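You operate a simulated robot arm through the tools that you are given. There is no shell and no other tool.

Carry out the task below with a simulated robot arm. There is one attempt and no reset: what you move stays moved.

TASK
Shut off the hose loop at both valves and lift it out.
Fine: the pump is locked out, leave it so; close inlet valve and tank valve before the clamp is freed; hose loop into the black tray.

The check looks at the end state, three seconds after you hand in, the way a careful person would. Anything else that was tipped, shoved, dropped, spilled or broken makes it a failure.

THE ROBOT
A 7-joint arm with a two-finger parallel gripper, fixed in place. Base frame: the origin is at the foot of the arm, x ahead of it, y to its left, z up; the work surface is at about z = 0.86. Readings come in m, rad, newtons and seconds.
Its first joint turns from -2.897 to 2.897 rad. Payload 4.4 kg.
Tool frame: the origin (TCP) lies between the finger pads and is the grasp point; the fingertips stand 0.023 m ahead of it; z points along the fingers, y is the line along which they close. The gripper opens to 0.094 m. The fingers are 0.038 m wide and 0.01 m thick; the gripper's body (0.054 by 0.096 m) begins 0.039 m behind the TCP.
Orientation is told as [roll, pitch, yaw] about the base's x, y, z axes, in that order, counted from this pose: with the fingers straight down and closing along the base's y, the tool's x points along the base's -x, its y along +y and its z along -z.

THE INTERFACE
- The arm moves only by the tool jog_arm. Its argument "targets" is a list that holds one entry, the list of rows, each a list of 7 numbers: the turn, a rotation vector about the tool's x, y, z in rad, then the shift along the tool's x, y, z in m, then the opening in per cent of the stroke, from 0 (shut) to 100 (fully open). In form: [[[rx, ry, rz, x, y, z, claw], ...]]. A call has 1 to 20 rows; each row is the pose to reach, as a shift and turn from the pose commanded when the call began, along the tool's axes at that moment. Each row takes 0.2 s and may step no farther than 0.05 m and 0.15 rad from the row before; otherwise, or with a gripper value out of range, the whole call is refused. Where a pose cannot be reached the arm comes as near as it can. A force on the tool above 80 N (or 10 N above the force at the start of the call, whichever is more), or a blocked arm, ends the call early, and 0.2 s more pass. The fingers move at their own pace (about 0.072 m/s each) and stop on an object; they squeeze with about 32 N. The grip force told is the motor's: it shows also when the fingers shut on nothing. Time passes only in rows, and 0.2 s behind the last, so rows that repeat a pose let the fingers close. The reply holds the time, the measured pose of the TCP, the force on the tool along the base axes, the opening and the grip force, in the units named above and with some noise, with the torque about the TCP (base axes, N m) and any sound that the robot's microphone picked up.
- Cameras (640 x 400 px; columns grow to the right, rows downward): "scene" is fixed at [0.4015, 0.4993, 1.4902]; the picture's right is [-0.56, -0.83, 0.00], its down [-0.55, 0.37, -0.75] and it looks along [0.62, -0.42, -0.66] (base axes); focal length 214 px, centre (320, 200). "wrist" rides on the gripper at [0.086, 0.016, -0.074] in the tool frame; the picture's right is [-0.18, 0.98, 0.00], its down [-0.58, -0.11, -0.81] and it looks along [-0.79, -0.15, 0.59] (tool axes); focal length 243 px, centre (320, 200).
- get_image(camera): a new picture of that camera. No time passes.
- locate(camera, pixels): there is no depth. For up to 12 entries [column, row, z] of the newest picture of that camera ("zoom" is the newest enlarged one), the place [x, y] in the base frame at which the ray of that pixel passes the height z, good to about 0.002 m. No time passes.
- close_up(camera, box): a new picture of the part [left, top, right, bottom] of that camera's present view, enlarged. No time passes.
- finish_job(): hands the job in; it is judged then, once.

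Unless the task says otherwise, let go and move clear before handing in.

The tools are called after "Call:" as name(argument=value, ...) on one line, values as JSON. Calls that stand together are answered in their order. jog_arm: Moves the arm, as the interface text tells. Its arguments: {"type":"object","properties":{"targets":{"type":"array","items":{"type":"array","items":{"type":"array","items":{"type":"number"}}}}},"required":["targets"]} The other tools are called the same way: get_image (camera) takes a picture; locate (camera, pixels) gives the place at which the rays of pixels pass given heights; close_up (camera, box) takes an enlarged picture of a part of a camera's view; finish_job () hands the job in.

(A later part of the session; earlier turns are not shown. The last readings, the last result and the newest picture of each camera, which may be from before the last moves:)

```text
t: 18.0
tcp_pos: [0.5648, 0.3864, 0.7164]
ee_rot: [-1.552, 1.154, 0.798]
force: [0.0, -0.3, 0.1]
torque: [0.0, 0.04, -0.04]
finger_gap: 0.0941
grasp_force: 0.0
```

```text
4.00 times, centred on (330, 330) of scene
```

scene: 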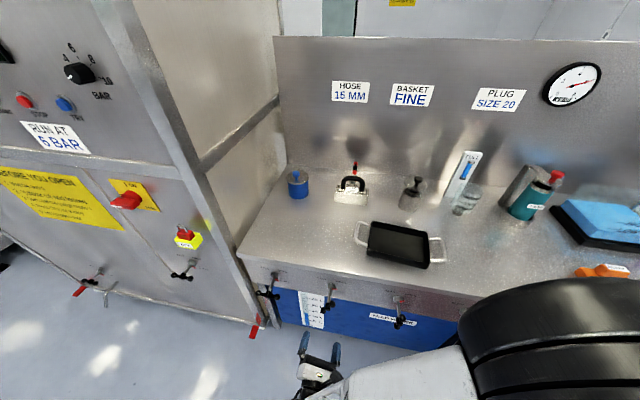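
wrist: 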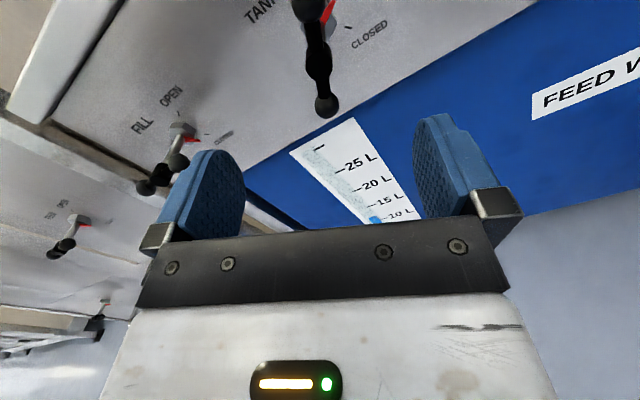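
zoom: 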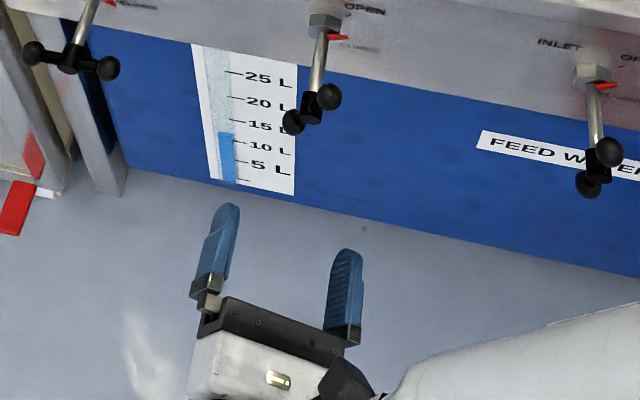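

The hub cap sits about 4 mm toward tool +x of the axis and is centred in y. I'll advance with that trim and inspect before closing.

Call:
jog_arm(targets=[[[0, 0, 0, 0.004, 0, 0.03, 100], [0, 0, 0, 0.004, 0, 0.06, 100], [0, 0, 0, 0.004, 0, 0.085, 100], [0, 0, 0, 0.004, 0, 0.108, 100], [0, 0, 0, 0.004, 0, 0.108, 100]]])

Call:
close_up(camera="wrist", box=[200, 60, 440, 210])

Call:
close_up(camera="scene", box=[290, 270, 370, 320])

```text
t: 19.2
tcp_pos: [0.64, 0.3092, 0.7196]
ee_rot: [-1.552, 1.15, 0.797]
force: [-0.2, 0.7, -0.2]
torque: [-0.02, -0.02, 0.01]
finger_gap: 0.0941
grasp_force: 0.0
```

```text
2.67 times, centred on (320, 135) of wrist
```

zoom: 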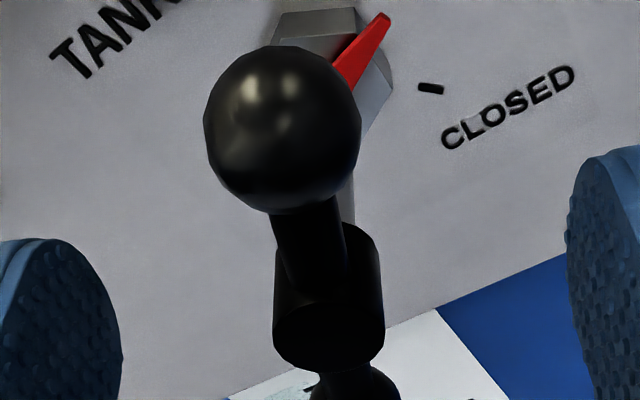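

```text
8.00 times, centred on (330, 295) of scene
```

zoom: 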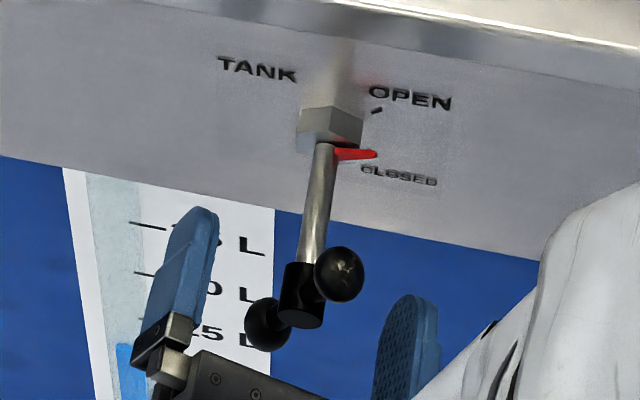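

The hub is at (323.7,172) against the axis column of 320, about 2 mm toward +y. I'll shift by that amount, go slightly deeper, and close.

Call:
jog_arm(targets=[[[0, 0, 0, 0, 0.002, 0.004, 100], [0, 0, 0, 0, 0.002, 0.004, 0], [0, 0, 0, 0, 0.002, 0.004, 0], [0, 0, 0, 0, 0.002, 0.004, 0], [0, 0, 0, 0, 0.002, 0.004, 0], [0, 0, 0, 0, 0.002, 0.004, 0]]])

```text
t: 20.6
tcp_pos: [0.6417, 0.3062, 0.72]
ee_rot: [-1.55, 1.149, 0.799]
force: [19.6, 12.2, 2.3]
torque: [0.25, 0.26, 1.13]
finger_gap: 0.0141
grasp_force: 45.2
```

The grip is good with only about 23 N of side load. I'll continue turning toward CLOSED.

Call:
jog_arm(targets=[[[0, 0, 0.1, 0, 0, 0, 0], [0, 0, 0.2, 0, 0, 0, 0], [0, 0, 0.3, 0, 0, 0, 0], [0, 0, 0.4, 0, 0, 0, 0], [0, 0, 0.5, 0, 0, 0, 0], [0, 0, 0.6, 0, 0, 0, 0]]])

Call:
close_up(camera="scene", box=[290, 270, 370, 320])

Call:
get_image(camera="wrist")

```text
t: 22.0
tcp_pos: [0.6413, 0.3052, 0.7201]
ee_rot: [-1.561, 0.549, 0.787]
force: [21.6, 27.0, 19.9]
torque: [-0.28, -0.23, 1.39]
finger_gap: 0.0139
grasp_force: 44.9
```

```text
8.00 times, centred on (330, 295) of scene
```

zoom: 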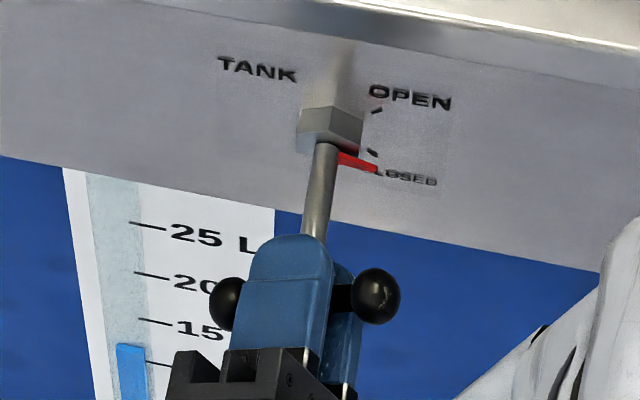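

```text
taken
```

wrist: 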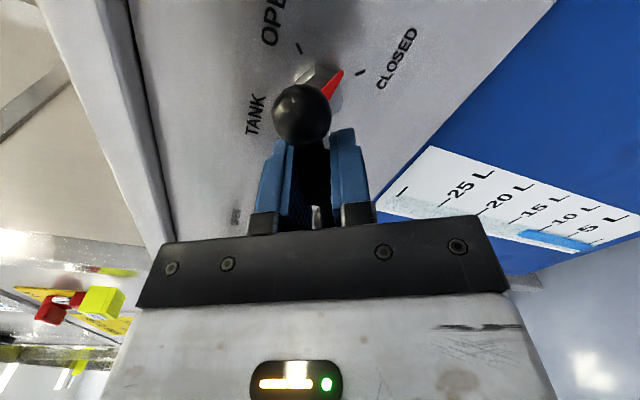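

The pointer is nearing CLOSED with steady forces. I'll turn the remaining 0.55 rad, then read it.

Call:
jog_arm(targets=[[[0, 0, 0.1, 0, 0, 0, 0], [0, 0, 0.2, 0, 0, 0, 0], [0, 0, 0.3, 0, 0, 0, 0], [0, 0, 0.4, 0, 0, 0, 0], [0, 0, 0.48, 0, 0, 0, 0], [0, 0, 0.55, 0, 0, 0, 0]]])

Call:
close_up(camera="scene", box=[290, 270, 370, 320])

Call:
close_up(camera="wrist", box=[200, 20, 440, 240])

```text
t: 23.4
tcp_pos: [0.6402, 0.3038, 0.7191]
ee_rot: [-1.564, -0.001, 0.78]
force: [20.7, 19.0, 37.0]
torque: [-0.88, -0.47, 0.19]
finger_gap: 0.0138
grasp_force: 44.9
```

```text
8.00 times, centred on (330, 295) of scene
```

zoom: 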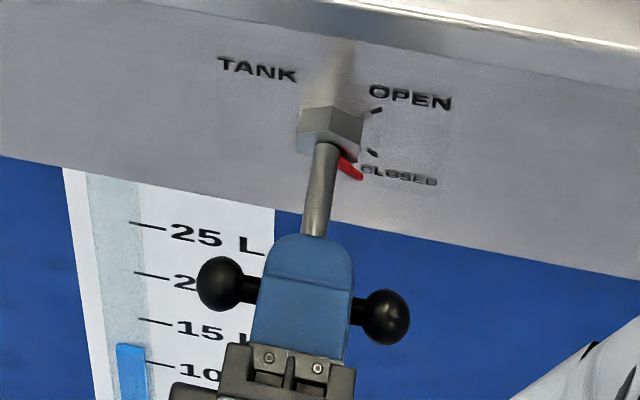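

```text
1.82 times, centred on (320, 130) of wrist
```

zoom: 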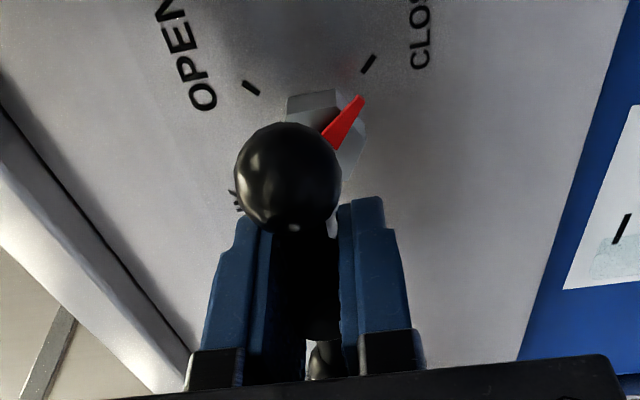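

The TANK bar is horizontal like FILL's and the pointer is on the CLOSED tick. I'll release, back off, and verify it holds.

Call:
jog_arm(targets=[[[0, 0, 0, 0, 0, 0, 30], [0, 0, 0, 0, 0, 0, 60], [0, 0, 0, 0, 0, 0, 100], [0, 0, 0, 0, 0, 0, 100], [0, 0, 0, 0, 0, 0, 100], [0, 0, 0, 0, 0, -0.04, 100], [0, 0, 0, 0, 0, -0.08, 100], [0, 0, 0, 0, 0, -0.12, 100], [0, 0, 0, 0, 0, -0.12, 100]]])

Call:
close_up(camera="scene", box=[290, 270, 370, 320])

Call:
close_up(camera="wrist", box=[200, 0, 440, 150])

Call:
close_up(camera="scene", box=[530, 50, 620, 115])

Call:
get_image(camera="scene")

```text
t: 25.4
tcp_pos: [0.5538, 0.3901, 0.7212]
ee_rot: [-1.56, 0.001, 0.78]
force: [-0.4, 0.1, -0.1]
torque: [0.01, 0.01, 0.02]
finger_gap: 0.0943
grasp_force: 0.1
```

```text
8.00 times, centred on (330, 295) of scene
```

zoom: 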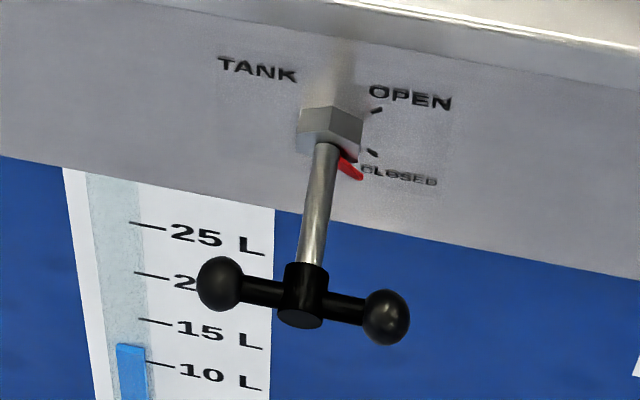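

```text
2.67 times, centred on (320, 75) of wrist
```

zoom: 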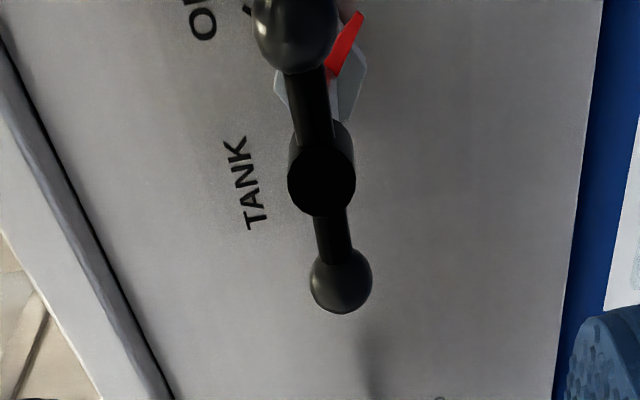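

```text
6.15 times, centred on (575, 82) of scene
```

zoom: 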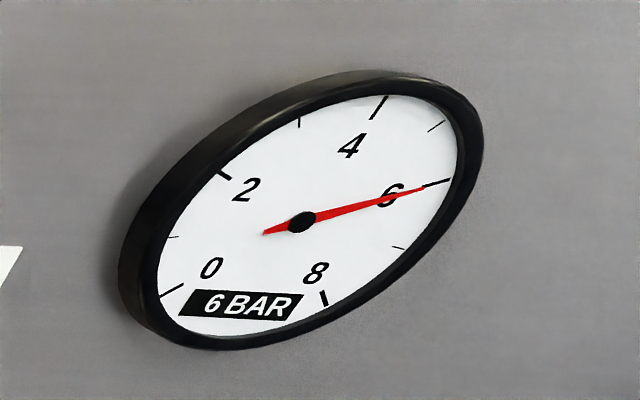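

```text
taken
```

scene: 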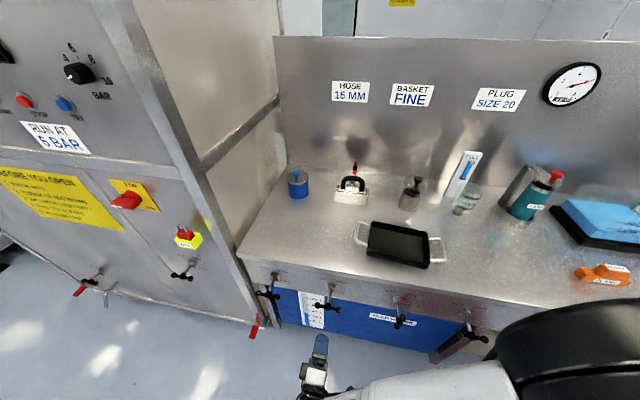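

TANK's bar is horizontal with its pointer on CLOSED, and it held after release. The gauge still reads 6. Next I slide along the rail to INLET, about 0.237 m toward −e, while turning the jaws back to straddle an upright bar.

Call:
jog_arm(targets=[[[0, 0, -0.143, 0.0215, 0, 0, 100], [0, 0, -0.286, 0.043, 0, 0, 100], [0, 0, -0.428, 0.0645, 0, 0, 100], [0, 0, -0.571, 0.086, 0, 0, 100], [0, 0, -0.714, 0.1075, 0, 0, 100], [0, 0, -0.857, 0.129, 0, 0, 100], [0, 0, -1.0, 0.1505, 0, 0, 100], [0, 0, -1.143, 0.172, 0, 0, 100], [0, 0, -1.285, 0.1935, 0, 0, 100], [0, 0, -1.428, 0.215, 0, 0, 100], [0, 0, -1.571, 0.2365, 0, 0, 100], [0, 0, -1.571, 0.2365, 0, 0, 100]]])

Call:
get_image(camera="wrist")

Call:
get_image(camera="scene")

Call:
close_up(camera="wrist", box=[240, 10, 400, 110])

```text
t: 28.0
tcp_pos: [0.3878, 0.2235, 0.7205]
ee_rot: [0.304, 1.562, 2.654]
force: [0.4, 1.0, -0.5]
torque: [-0.01, -0.01, -0.05]
finger_gap: 0.094
grasp_force: 0.1
```

```text
taken
```

wrist: 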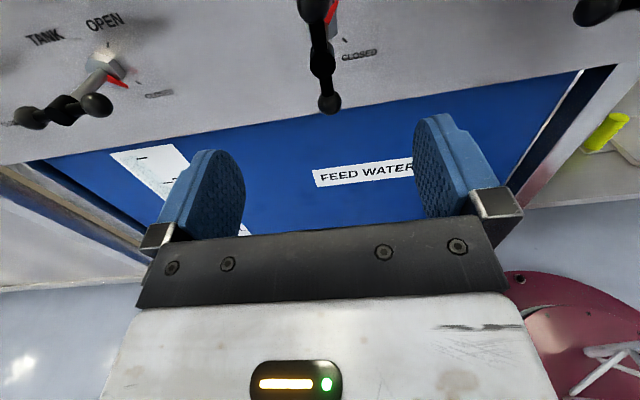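

```text
taken
```

scene: 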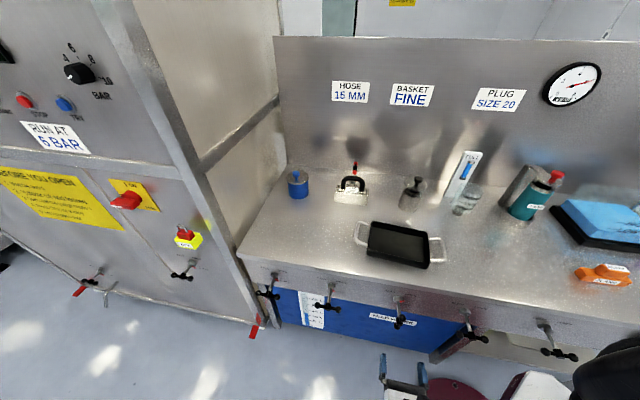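

```text
4.00 times, centred on (320, 60) of wrist
```

zoom: 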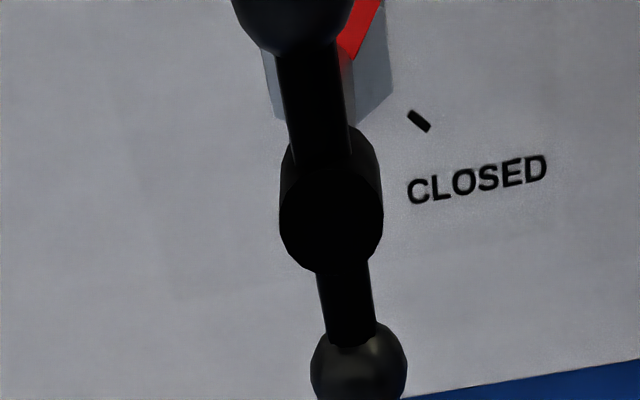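

The INLET hub cap is at about (323,65), slightly toward +y and +x. I'll advance with those trims and inspect.

Call:
jog_arm(targets=[[[0, 0, 0, 0.002, 0.002, 0.03, 100], [0, 0, 0, 0.002, 0.004, 0.06, 100], [0, 0, 0, 0.002, 0.004, 0.09, 100], [0, 0, 0, 0.002, 0.004, 0.115, 100], [0, 0, 0, 0.002, 0.004, 0.115, 100]]])

Call:
close_up(camera="wrist", box=[200, 60, 440, 210])

Call:
close_up(camera="scene", box=[360, 280, 440, 330])

```text
t: 29.2
tcp_pos: [0.4657, 0.1387, 0.7227]
ee_rot: [0.082, 1.563, 2.434]
force: [-0.6, -0.6, 0.6]
torque: [0.01, -0.03, 0.04]
finger_gap: 0.0942
grasp_force: 0.0
```

```text
2.67 times, centred on (320, 135) of wrist
```

zoom: 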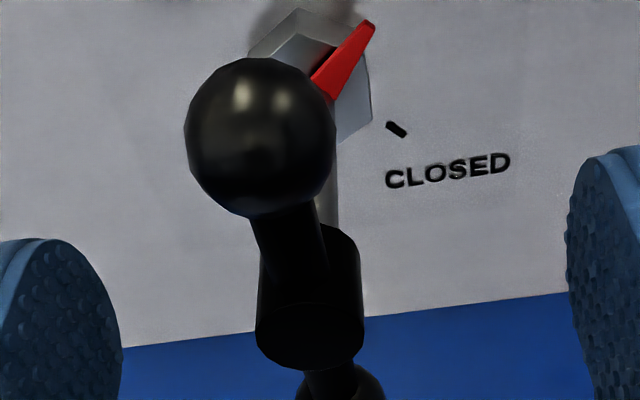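

```text
8.00 times, centred on (400, 305) of scene
```

zoom: 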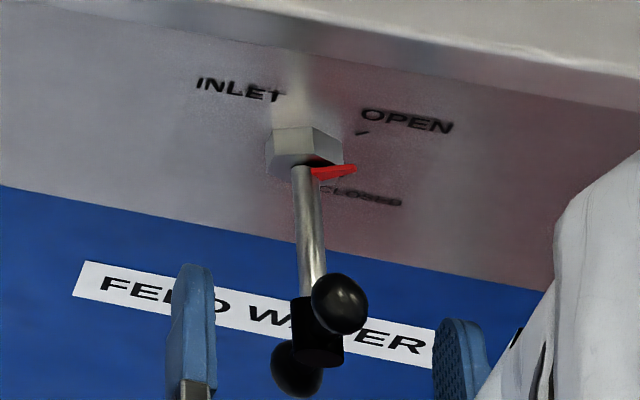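

The hub is at column 316, about 2 mm toward −y. I'll shift back by that, go 4 mm deeper, and close.

Call:
jog_arm(targets=[[[0, 0, 0, 0, -0.002, 0.004, 100], [0, 0, 0, 0, -0.002, 0.004, 0], [0, 0, 0, 0, -0.002, 0.004, 0], [0, 0, 0, 0, -0.002, 0.004, 0], [0, 0, 0, 0, -0.002, 0.004, 0], [0, 0, 0, 0, -0.002, 0.004, 0]]])

```text
t: 30.6
tcp_pos: [0.4725, 0.138, 0.7226]
ee_rot: [0.029, 1.561, 2.381]
force: [9.8, 5.9, -5.9]
torque: [0.28, 0.2, 0.54]
finger_gap: 0.0139
grasp_force: 44.9
```

The grip on INLET is clean with only about 11 N of side load. I'll turn clockwise toward CLOSED in steps.

Call:
jog_arm(targets=[[[0, 0, 0.1, 0, 0, 0, 0], [0, 0, 0.2, 0, 0, 0, 0], [0, 0, 0.3, 0, 0, 0, 0], [0, 0, 0.4, 0, 0, 0, 0], [0, 0, 0.5, 0, 0, 0, 0], [0, 0, 0.6, 0, 0, 0, 0], [0, 0, 0.7, 0, 0, 0, 0], [0, 0, 0.8, 0, 0, 0, 0]]])

Call:
close_up(camera="scene", box=[360, 280, 440, 330])

```text
t: 32.4
tcp_pos: [0.4697, 0.1376, 0.7213]
ee_rot: [-1.559, 0.773, 0.787]
force: [-9.3, -17.3, -20.2]
torque: [0.03, 0.15, 0.8]
finger_gap: 0.0137
grasp_force: 44.5
```

```text
8.00 times, centred on (400, 305) of scene
```

zoom: 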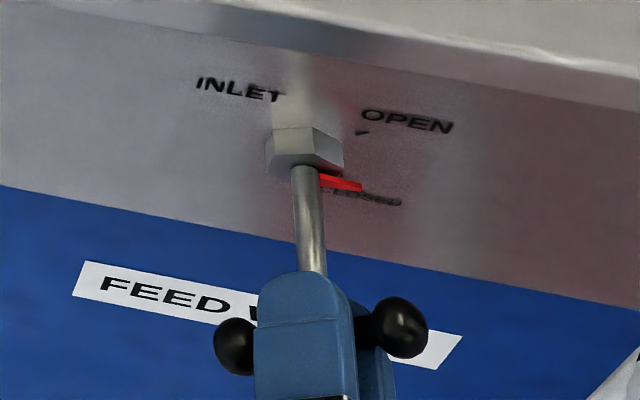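

The pointer is moving toward CLOSED with modest loads and the reported pitch of 0.773 is what remains. I'll turn the remainder.

Call:
jog_arm(targets=[[[0, 0, 0.1, 0, 0, 0, 0], [0, 0, 0.2, 0, 0, 0, 0], [0, 0, 0.3, 0, 0, 0, 0], [0, 0, 0.4, 0, 0, 0, 0], [0, 0, 0.5, 0, 0, 0, 0], [0, 0, 0.6, 0, 0, 0, 0], [0, 0, 0.7, 0, 0, 0, 0], [0, 0, 0.775, 0, 0, 0, 0]]])

Call:
close_up(camera="scene", box=[360, 280, 440, 330])

Call:
close_up(camera="wrist", box=[200, 20, 440, 240])

```text
t: 34.1
tcp_pos: [0.4689, 0.1367, 0.7194]
ee_rot: [-1.562, 0.075, 0.78]
force: [5.5, -2.9, -3.9]
torque: [-0.6, -0.57, -0.18]
finger_gap: 0.0138
grasp_force: 45.4
stopped in row 8: the force on the tool passed its limit at 83 N (the readings are from after the stop); the commanded pose is now the measured one
```

```text
8.00 times, centred on (400, 305) of scene
```

zoom: 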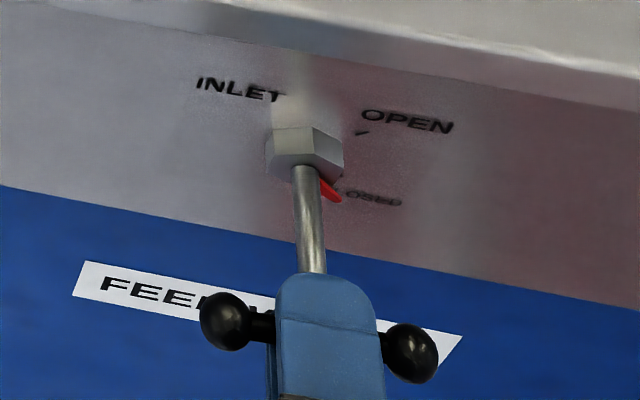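

```text
1.82 times, centred on (320, 130) of wrist
```

zoom: 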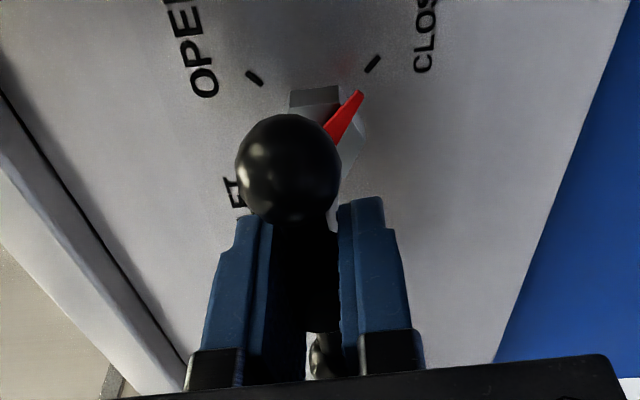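

The turn stopped 0.075 rad short on side load, and the load is now relieved. I'll turn that last bit.

Call:
jog_arm(targets=[[[0, 0, 0.03, 0, 0, 0, 0], [0, 0, 0.055, 0, 0, 0, 0], [0, 0, 0.08, 0, 0, 0, 0]]])

Call:
close_up(camera="scene", box=[360, 280, 440, 330])

Call:
close_up(camera="wrist", box=[200, 20, 440, 240])

```text
t: 34.9
tcp_pos: [0.4698, 0.1381, 0.7202]
ee_rot: [-1.563, -0.004, 0.78]
force: [-4.2, 3.6, -11.0]
torque: [-0.9, 0.28, 1.0]
finger_gap: 0.014
grasp_force: 44.6
```

```text
8.00 times, centred on (400, 305) of scene
```

zoom: 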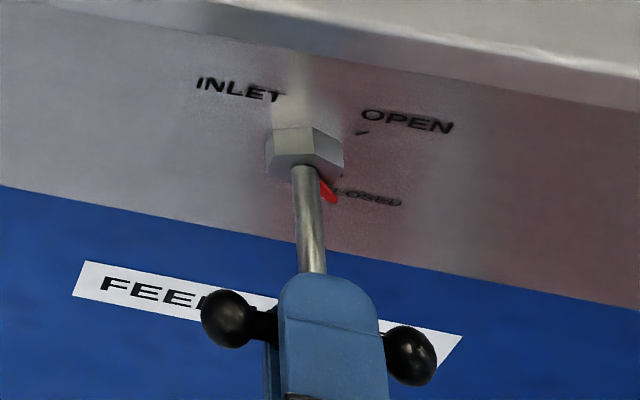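

```text
1.82 times, centred on (320, 130) of wrist
```

zoom: 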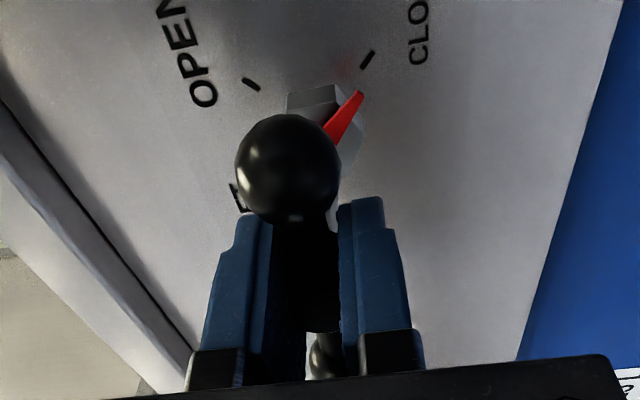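

INLET's bar now lies horizontal (balls at about (228,318) and (411,354) in the zoom match the expected slope), and its pointer lines up with CLOSED. I'll release and back away.

Call:
jog_arm(targets=[[[0, 0, 0, 0, 0, 0, 30], [0, 0, 0, 0, 0, 0, 60], [0, 0, 0, 0, 0, 0, 100], [0, 0, 0, 0, 0, 0, 100], [0, 0, 0, 0, 0, 0, 100], [0, 0, 0, 0, 0, -0.04, 100], [0, 0, 0, 0, 0, -0.08, 100], [0, 0, 0, 0, 0, -0.12, 100], [0, 0, 0, 0, 0, -0.12, 100]]])

Call:
close_up(camera="scene", box=[360, 280, 440, 330])

Call:
close_up(camera="scene", box=[300, 260, 460, 360])

Call:
close_up(camera="scene", box=[530, 50, 620, 115])

Call:
get_image(camera="wrist")

Call:
get_image(camera="scene")

```text
t: 36.9
tcp_pos: [0.3853, 0.2229, 0.7217]
ee_rot: [-1.563, -0.004, 0.781]
force: [-0.3, 0.4, 0.0]
torque: [-0.01, 0.0, 0.02]
finger_gap: 0.0938
grasp_force: 0.1
```

```text
8.00 times, centred on (400, 305) of scene
```

zoom: 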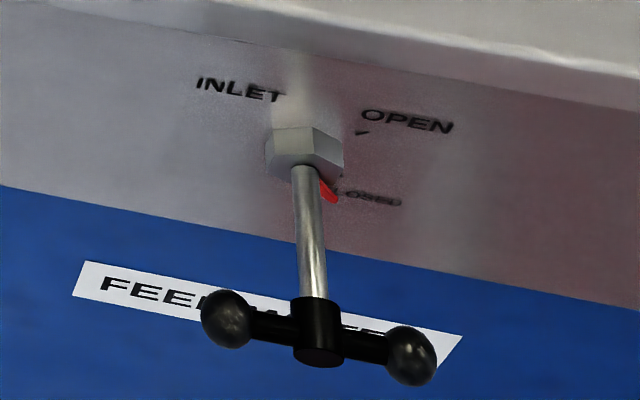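

```text
4.00 times, centred on (380, 310) of scene
```

zoom: 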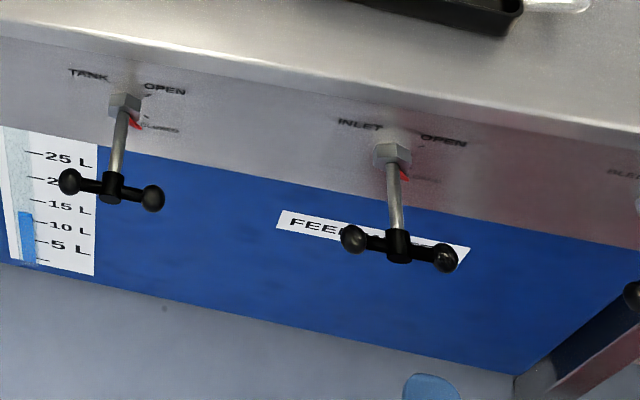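

```text
6.15 times, centred on (575, 82) of scene
```

zoom: 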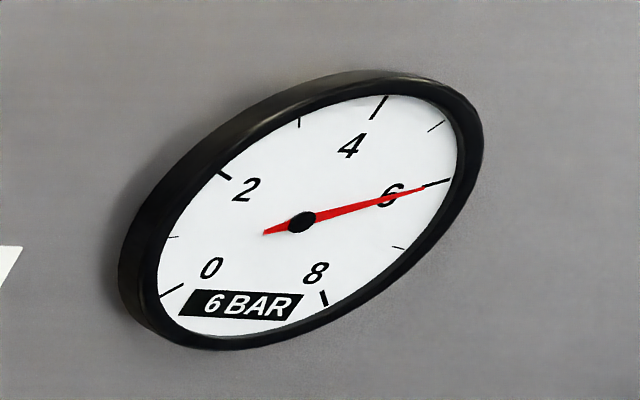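

```text
taken
```

wrist: 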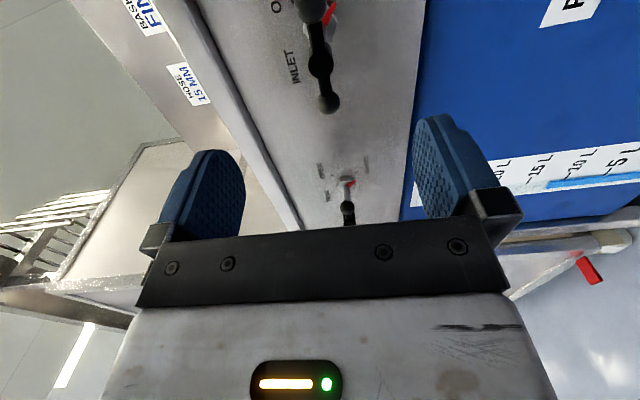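

```text
taken
```

scene: 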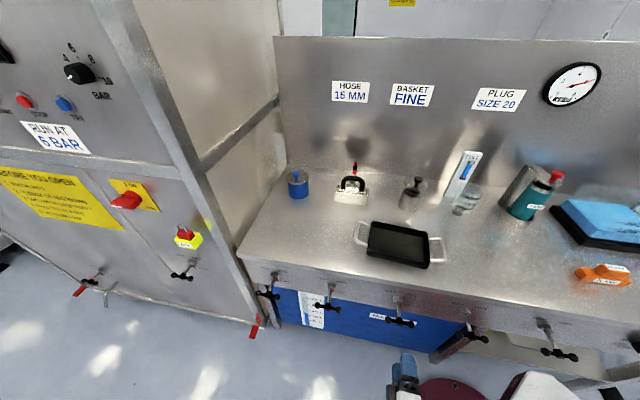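

Both TANK and INLET are horizontal at CLOSED. The gauge still reads 6 bar and the sign says to vent first, so I'll look closer at the isolator, the lock box, the vent valve and the clamp before freeing anything.

Call:
close_up(camera="scene", box=[100, 165, 164, 215])

Call:
close_up(camera="scene", box=[160, 215, 224, 255])

Call:
close_up(camera="scene", box=[0, 35, 40, 75])

Call:
close_up(camera="scene", box=[530, 310, 590, 365])

Call:
close_up(camera="scene", box=[455, 310, 495, 345])

Call:
close_up(camera="scene", box=[60, 250, 140, 310])

```text
8.00 times, centred on (132, 190) of scene
```

zoom: 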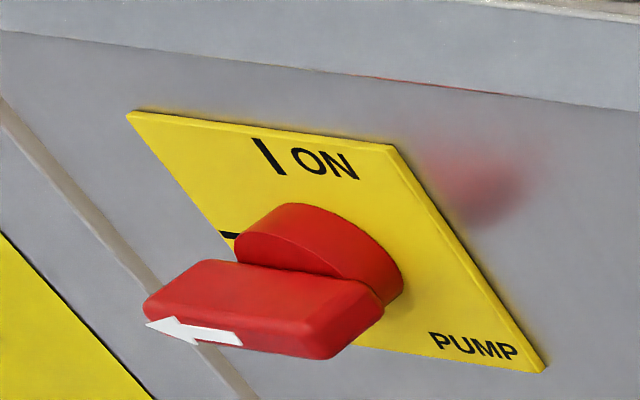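

```text
10.00 times, centred on (192, 235) of scene
```

zoom: 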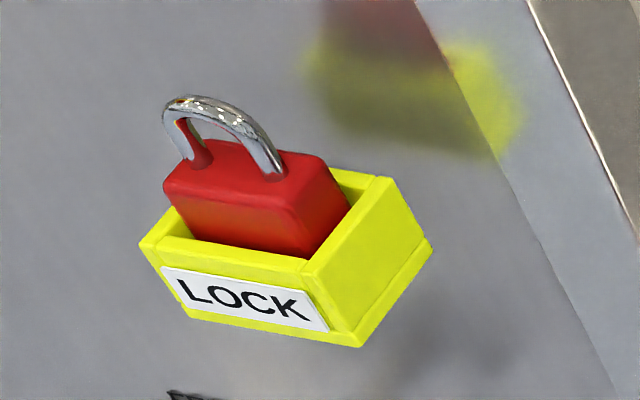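

```text
10.00 times, centred on (20, 55) of scene
```

zoom: 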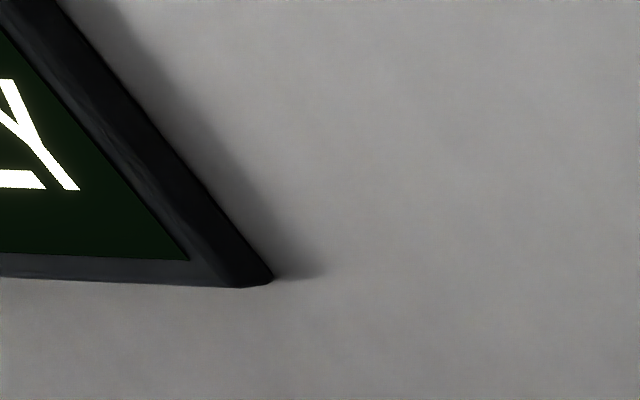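

```text
7.27 times, centred on (560, 338) of scene
```

zoom: 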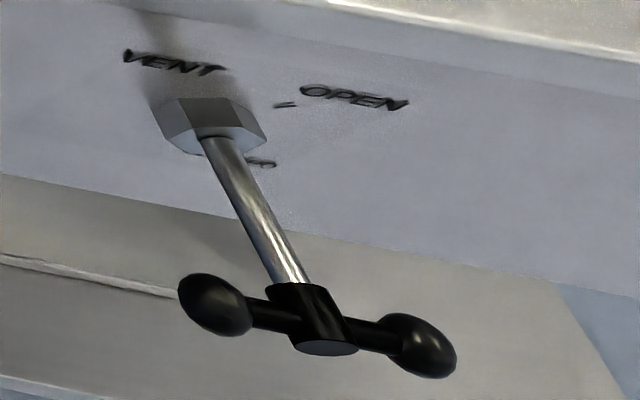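

```text
11.43 times, centred on (475, 328) of scene
```

zoom: 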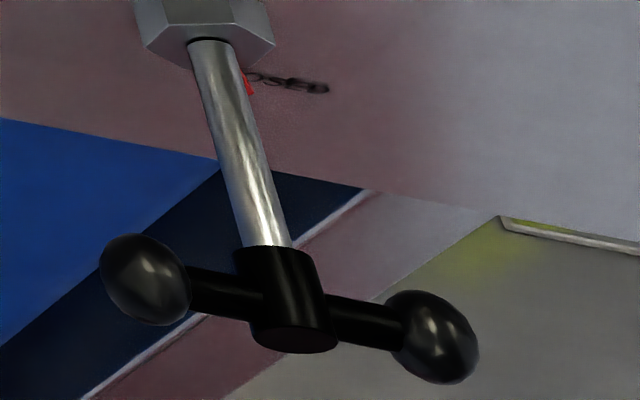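

```text
6.67 times, centred on (100, 280) of scene
```

zoom: 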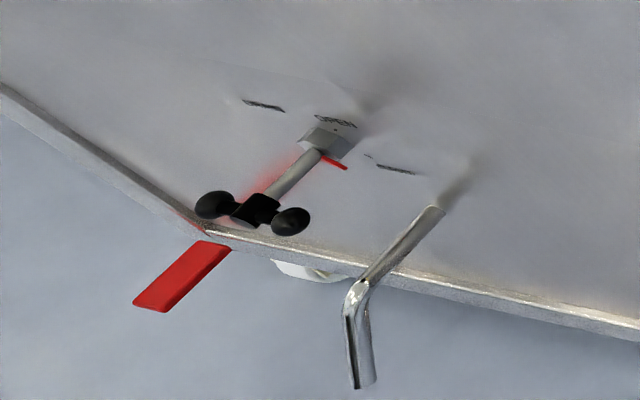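

The isolator arrow points away from ON and the padlock sits in its LOCK box, so I'm leaving both alone as told. VENT is closed and tucked near the robot base. I'll raise the hand clear of the rail in its present attitude, which also gives a view of the console display on the way.

Call:
jog_arm(targets=[[[0, 0, 0, 0, -0.03, -0.02, 100], [0, 0, 0, 0, -0.075, -0.04, 100], [0, 0, 0, 0, -0.12, -0.06, 100], [0, 0, 0, 0, -0.165, -0.08, 100], [0, 0, 0, 0, -0.21, -0.1, 100], [0, 0, 0, 0, -0.255, -0.1, 100], [0, 0, 0, 0, -0.3, -0.1, 100], [0, 0, 0, 0, -0.345, -0.1, 100], [0, 0, 0, 0, -0.39, -0.1, 100], [0, 0, 0, 0, -0.43, -0.1, 100]]])

Call:
get_image(camera="wrist")

Call:
get_image(camera="scene")

```text
t: 39.1
tcp_pos: [0.3154, 0.2886, 1.1548]
ee_rot: [-1.56, -0.008, 0.779]
force: [0.4, -0.7, -0.2]
torque: [0.01, 0.02, 0.03]
finger_gap: 0.094
grasp_force: 0.1
```

```text
taken
```

wrist: 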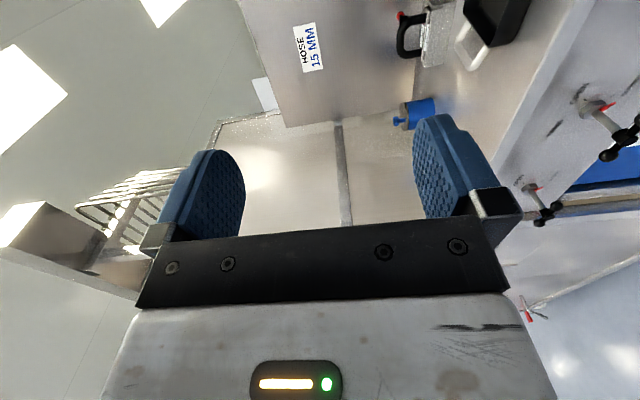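

```text
taken
```

scene: 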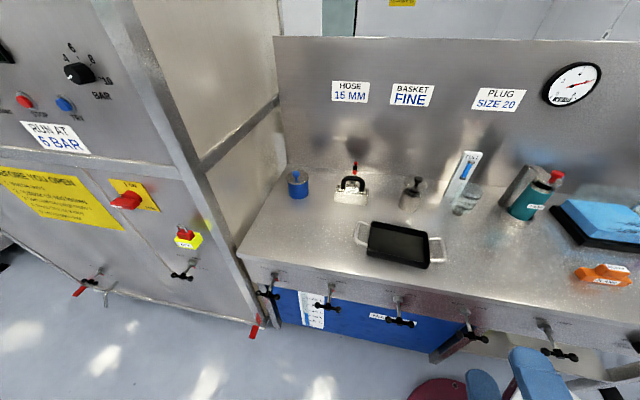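

The display is hidden by the hand here, but nothing is disturbed and both valves remain closed. I'll now tip the hand back to pointing down and carry it high over the bench toward the clamp.

Call:
jog_arm(targets=[[[-0.121, 0, 0, -0.0025, -0.0073, 0.0448, 100], [-0.242, 0, 0, -0.005, -0.0146, 0.0895, 100], [-0.362, 0, 0, -0.0075, -0.0219, 0.1343, 100], [-0.483, 0, 0, -0.01, -0.0292, 0.1791, 100], [-0.604, 0, 0, -0.0125, -0.0365, 0.2238, 100], [-0.725, 0, 0, -0.015, -0.0438, 0.2686, 100], [-0.846, 0, 0, -0.0175, -0.0512, 0.3134, 100], [-0.967, 0, 0, -0.02, -0.0585, 0.3582, 100], [-1.087, 0, 0, -0.0225, -0.0658, 0.4029, 100], [-1.208, 0, 0, -0.025, -0.0731, 0.4477, 100], [-1.329, 0, 0, -0.0275, -0.0804, 0.4925, 100], [-1.45, 0, 0, -0.03, -0.0877, 0.5372, 100], [-1.571, 0, 0, -0.0325, -0.095, 0.582, 100], [-1.571, 0, 0, -0.0325, -0.095, 0.582, 100]]])

Call:
get_image(camera="wrist")

Call:
get_image(camera="scene")

```text
t: 42.1
tcp_pos: [0.7483, -0.103, 1.2415]
ee_rot: [0.012, -0.006, 0.78]
force: [1.1, 1.0, 0.3]
torque: [0.01, -0.01, -0.03]
finger_gap: 0.094
grasp_force: 0.1
```

```text
taken
```

wrist: 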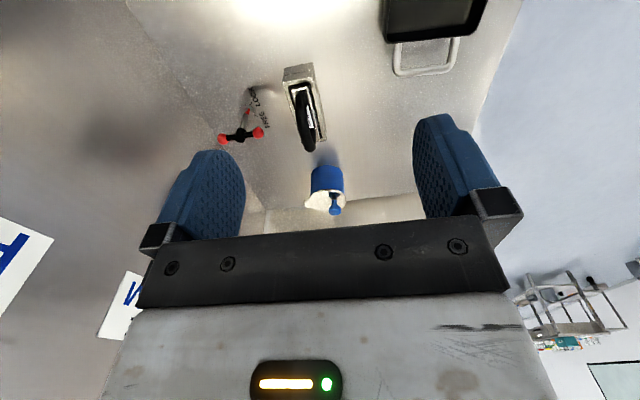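

```text
taken
```

scene: 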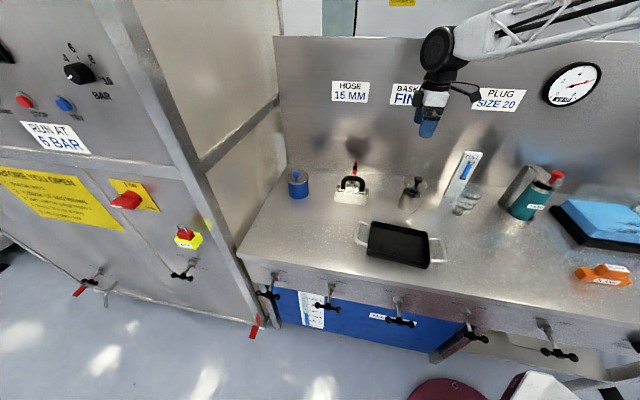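

The wrist view now shows the clamp key near (243,135), the hose block near (300,100) and the tray. I'll enlarge it and triangulate with the scene camera.

Call:
close_up(camera="wrist", box=[200, 55, 360, 155])

Call:
close_up(camera="scene", box=[320, 155, 384, 205])

Call:
close_up(camera="scene", box=[345, 210, 455, 275])

Call:
locate(camera="scene", pixels=[[355.6, 163.8, 0.94], [355.6, 163.8, 0.98], [354.6, 172.2, 0.94], [354.6, 172.2, 0.98], [353.2, 182, 0.87], [287, 164, 0.86], [448, 180, 0.86]])

```text
4.00 times, centred on (280, 105) of wrist
```

zoom: 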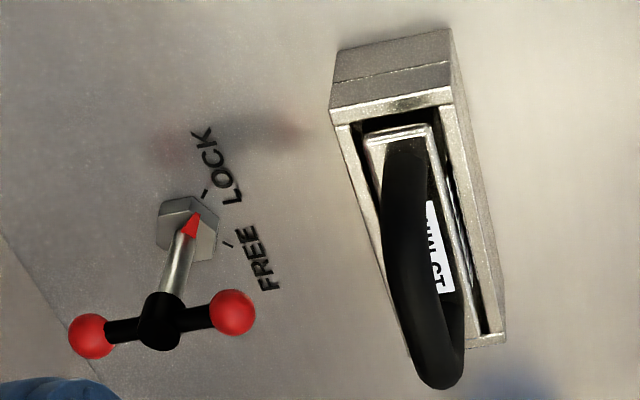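

```text
8.00 times, centred on (352, 180) of scene
```

zoom: 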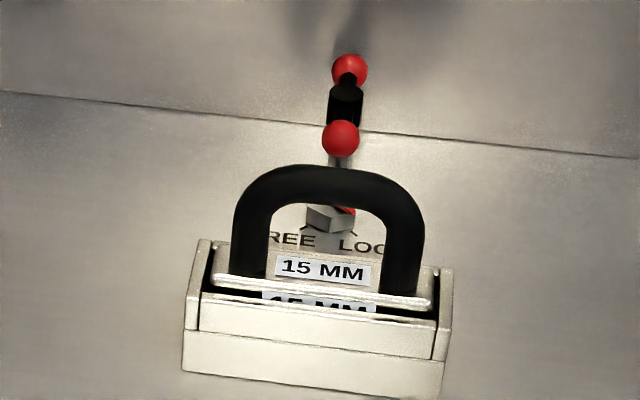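

```text
5.82 times, centred on (400, 242) of scene
```

zoom: 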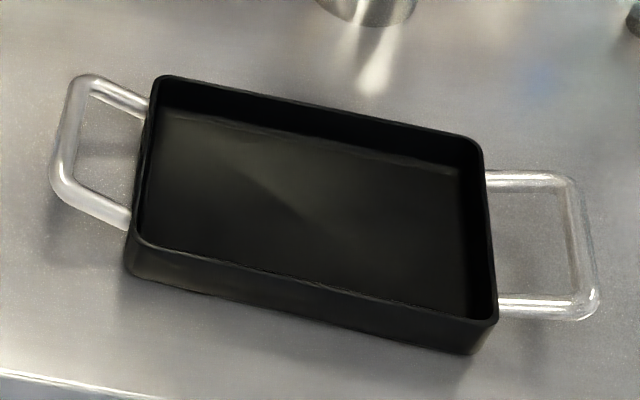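

```text
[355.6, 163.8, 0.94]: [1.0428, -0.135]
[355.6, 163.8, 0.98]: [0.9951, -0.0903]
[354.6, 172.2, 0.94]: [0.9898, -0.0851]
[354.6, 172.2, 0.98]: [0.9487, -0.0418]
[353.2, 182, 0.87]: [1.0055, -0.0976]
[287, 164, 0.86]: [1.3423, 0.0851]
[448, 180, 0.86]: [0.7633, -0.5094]
```

The pointer sits on LOCK and FREE is a quarter turn clockwise from above. I'll get the wrist rays for the key balls, the nut, the arch and the block.

Call:
locate(camera="wrist", pixels=[[223.2, 139, 0.94], [223.2, 139, 0.98], [258, 133, 0.94], [258, 133, 0.98], [240.2, 135, 0.96], [247, 111, 0.87], [247, 111, 0.86]])

Call:
locate(camera="zoom", pixels=[[155, 78, 0.89], [482, 135, 0.89], [497, 322, 0.89], [130, 245, 0.89], [165, 110, 0.865], [465, 170, 0.865]])

Call:
locate(camera="scene", pixels=[[336.5, 186, 0.92], [366, 192, 0.92], [353.5, 178, 0.97], [353.5, 178, 0.99], [335, 199.5, 0.86], [367, 205.5, 0.86]])

```text
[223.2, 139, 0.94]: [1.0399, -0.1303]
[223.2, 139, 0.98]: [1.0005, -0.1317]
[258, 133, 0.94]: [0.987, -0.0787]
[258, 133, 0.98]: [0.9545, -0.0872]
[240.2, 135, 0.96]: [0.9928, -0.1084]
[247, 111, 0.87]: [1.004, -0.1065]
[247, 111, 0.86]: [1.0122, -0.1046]
```

```text
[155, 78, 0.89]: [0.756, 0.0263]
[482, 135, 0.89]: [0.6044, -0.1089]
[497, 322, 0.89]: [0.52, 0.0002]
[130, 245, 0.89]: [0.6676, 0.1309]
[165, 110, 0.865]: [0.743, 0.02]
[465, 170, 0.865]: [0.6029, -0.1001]
```

```text
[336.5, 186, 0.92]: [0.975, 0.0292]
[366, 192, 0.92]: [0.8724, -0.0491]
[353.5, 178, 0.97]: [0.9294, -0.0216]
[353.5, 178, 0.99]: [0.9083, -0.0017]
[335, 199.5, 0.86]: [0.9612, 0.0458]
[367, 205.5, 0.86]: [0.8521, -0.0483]
```

The key hub is at about (1.010, −0.105, 0.945) with balls ±0.036 along n, slightly beyond straight-down reach. I need the arch and block heights to plan a tilted approach that clears them.

Call:
locate(camera="wrist", pixels=[[310, 146, 0.95], [310, 146, 0.97], [310, 146, 0.99], [284.5, 86, 0.89], [302, 140, 0.89], [313, 82, 0.89], [325, 139, 0.89], [304, 106, 0.97]])

Call:
locate(camera="scene", pixels=[[353.5, 176, 0.95], [353.5, 176, 0.97], [353.5, 176, 0.99], [339.5, 180.5, 0.95], [339.5, 180.5, 0.97], [367, 183.5, 0.95], [367, 183.5, 0.97], [338, 185.5, 0.89], [368, 190, 0.89], [337, 196, 0.89], [366, 201, 0.89]])

Call:
close_up(camera="wrist", box=[270, 60, 350, 160])

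```text
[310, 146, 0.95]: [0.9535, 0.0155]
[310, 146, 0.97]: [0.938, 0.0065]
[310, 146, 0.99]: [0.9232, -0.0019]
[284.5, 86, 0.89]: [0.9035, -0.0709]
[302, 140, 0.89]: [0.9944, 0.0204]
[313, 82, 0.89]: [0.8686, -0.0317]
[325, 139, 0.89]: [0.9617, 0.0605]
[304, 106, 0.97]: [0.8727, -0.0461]
```

```text
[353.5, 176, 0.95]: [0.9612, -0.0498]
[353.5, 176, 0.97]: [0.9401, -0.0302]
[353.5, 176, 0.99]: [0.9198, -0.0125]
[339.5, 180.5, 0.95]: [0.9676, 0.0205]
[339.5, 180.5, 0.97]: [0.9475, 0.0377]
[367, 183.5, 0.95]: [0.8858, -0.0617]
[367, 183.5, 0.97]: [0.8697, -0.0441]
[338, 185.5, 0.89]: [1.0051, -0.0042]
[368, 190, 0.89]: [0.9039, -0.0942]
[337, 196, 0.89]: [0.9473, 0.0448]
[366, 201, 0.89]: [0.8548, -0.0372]
```

```text
4.00 times, centred on (310, 110) of wrist
```

zoom: 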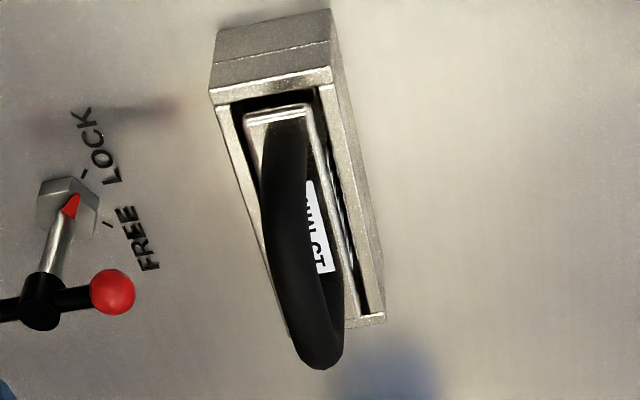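

The arch centre is at about (0.917, −0.012) with its top near z 0.99, and the wall is at n≈−0.893. The best approach is to close the fingers, tilt the hand 30° toward +e so hand and camera stay right of the arch, and push the key's front ball a quarter turn. I'll go to a pre-position above and right of the key.

Call:
jog_arm(targets=[[[0, -0.075, 0, -0.015, -0.0214, 0.0274, 60], [0, -0.15, 0, -0.03, -0.0429, 0.0547, 20], [0, -0.225, 0, -0.0444, -0.0643, 0.082, 0], [0, -0.3, 0, -0.0593, -0.0857, 0.1094, 0], [0, -0.375, 0, -0.074, -0.107, 0.1368, 0], [0, -0.45, 0, -0.089, -0.1286, 0.164, 0], [0, -0.524, 0, -0.1037, -0.15, 0.1915, 0], [0, -0.524, 0, -0.1037, -0.15, 0.1915, 0]]])

Call:
get_image(camera="wrist")

Call:
close_up(camera="scene", box=[300, 120, 440, 210])

```text
t: 43.9
tcp_pos: [0.9269, -0.134, 1.0485]
ee_rot: [0.011, -0.532, 0.775]
force: [0.3, 0.8, -0.5]
torque: [-0.01, -0.01, -0.02]
finger_gap: 0.0
grasp_force: 32.0
```

```text
taken
```

wrist: 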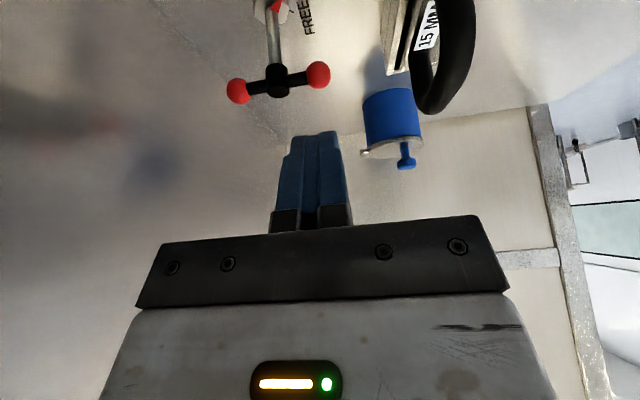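

```text
4.44 times, centred on (370, 165) of scene
```

zoom: 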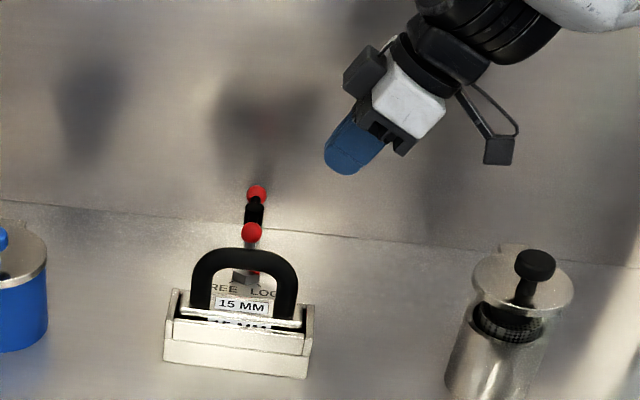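

The hand is at the pre-position with closed fingers, and the key balls appear at (317,75) and (238,91). I'll refine the ball positions from this close view.

Call:
locate(camera="wrist", pixels=[[317.5, 75, 0.945], [238, 91, 0.945], [278, 82, 0.945], [317.5, 75, 0.935], [238, 91, 0.935]])

Call:
close_up(camera="wrist", box=[200, 0, 440, 150])

```text
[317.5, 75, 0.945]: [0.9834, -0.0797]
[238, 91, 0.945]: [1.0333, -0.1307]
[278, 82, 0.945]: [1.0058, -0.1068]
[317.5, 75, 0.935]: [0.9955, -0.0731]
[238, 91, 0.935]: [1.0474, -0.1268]
```

```text
2.67 times, centred on (320, 75) of wrist
```

zoom: 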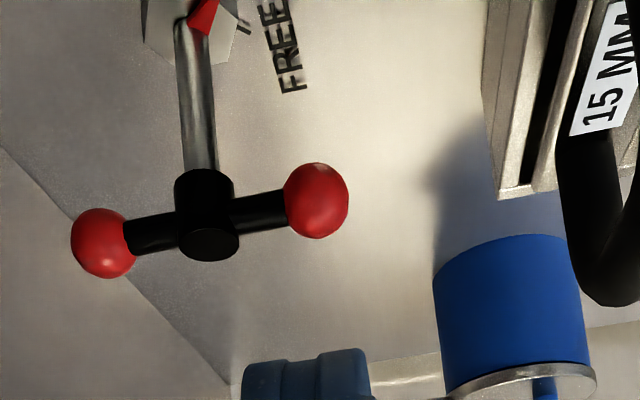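

The front ball is confirmed at (0.983, −0.080, 0.945). I'll lower the closed fingertips to ball height on its −e side, short of contact.

Call:
jog_arm(targets=[[[0, 0, 0, 0.009, 0, 0.0274, 0], [0, 0, 0, 0.018, -0.001, 0.0547, 0], [0, 0, 0, 0.027, -0.001, 0.082, 0], [0, 0, 0, 0.036, -0.002, 0.1094, 0], [0, 0, 0, 0.036, -0.002, 0.1094, 0]]])

Call:
get_image(camera="wrist")

Call:
close_up(camera="scene", box=[310, 130, 420, 205])

```text
t: 45.1
tcp_pos: [0.9445, -0.1188, 0.9375]
ee_rot: [0.009, -0.53, 0.774]
force: [-1.1, -0.7, 0.2]
torque: [-0.02, -0.03, 0.0]
finger_gap: 0.0
grasp_force: 32.2
```

```text
taken
```

wrist: 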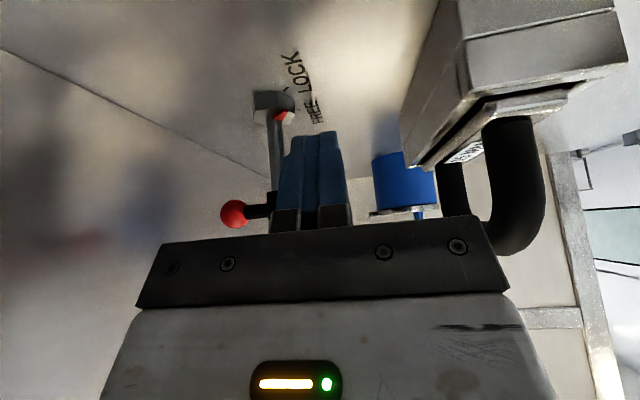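

```text
5.33 times, centred on (365, 168) of scene
```

zoom: 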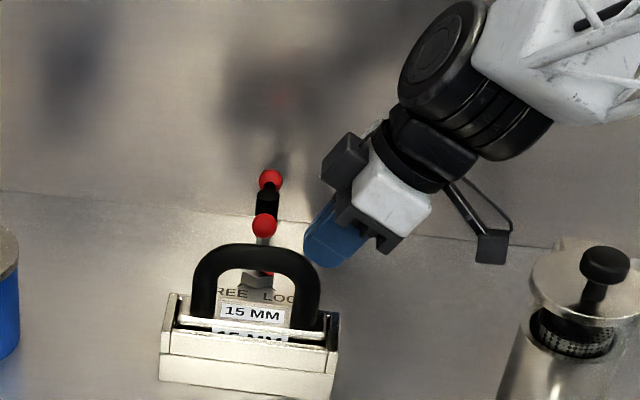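

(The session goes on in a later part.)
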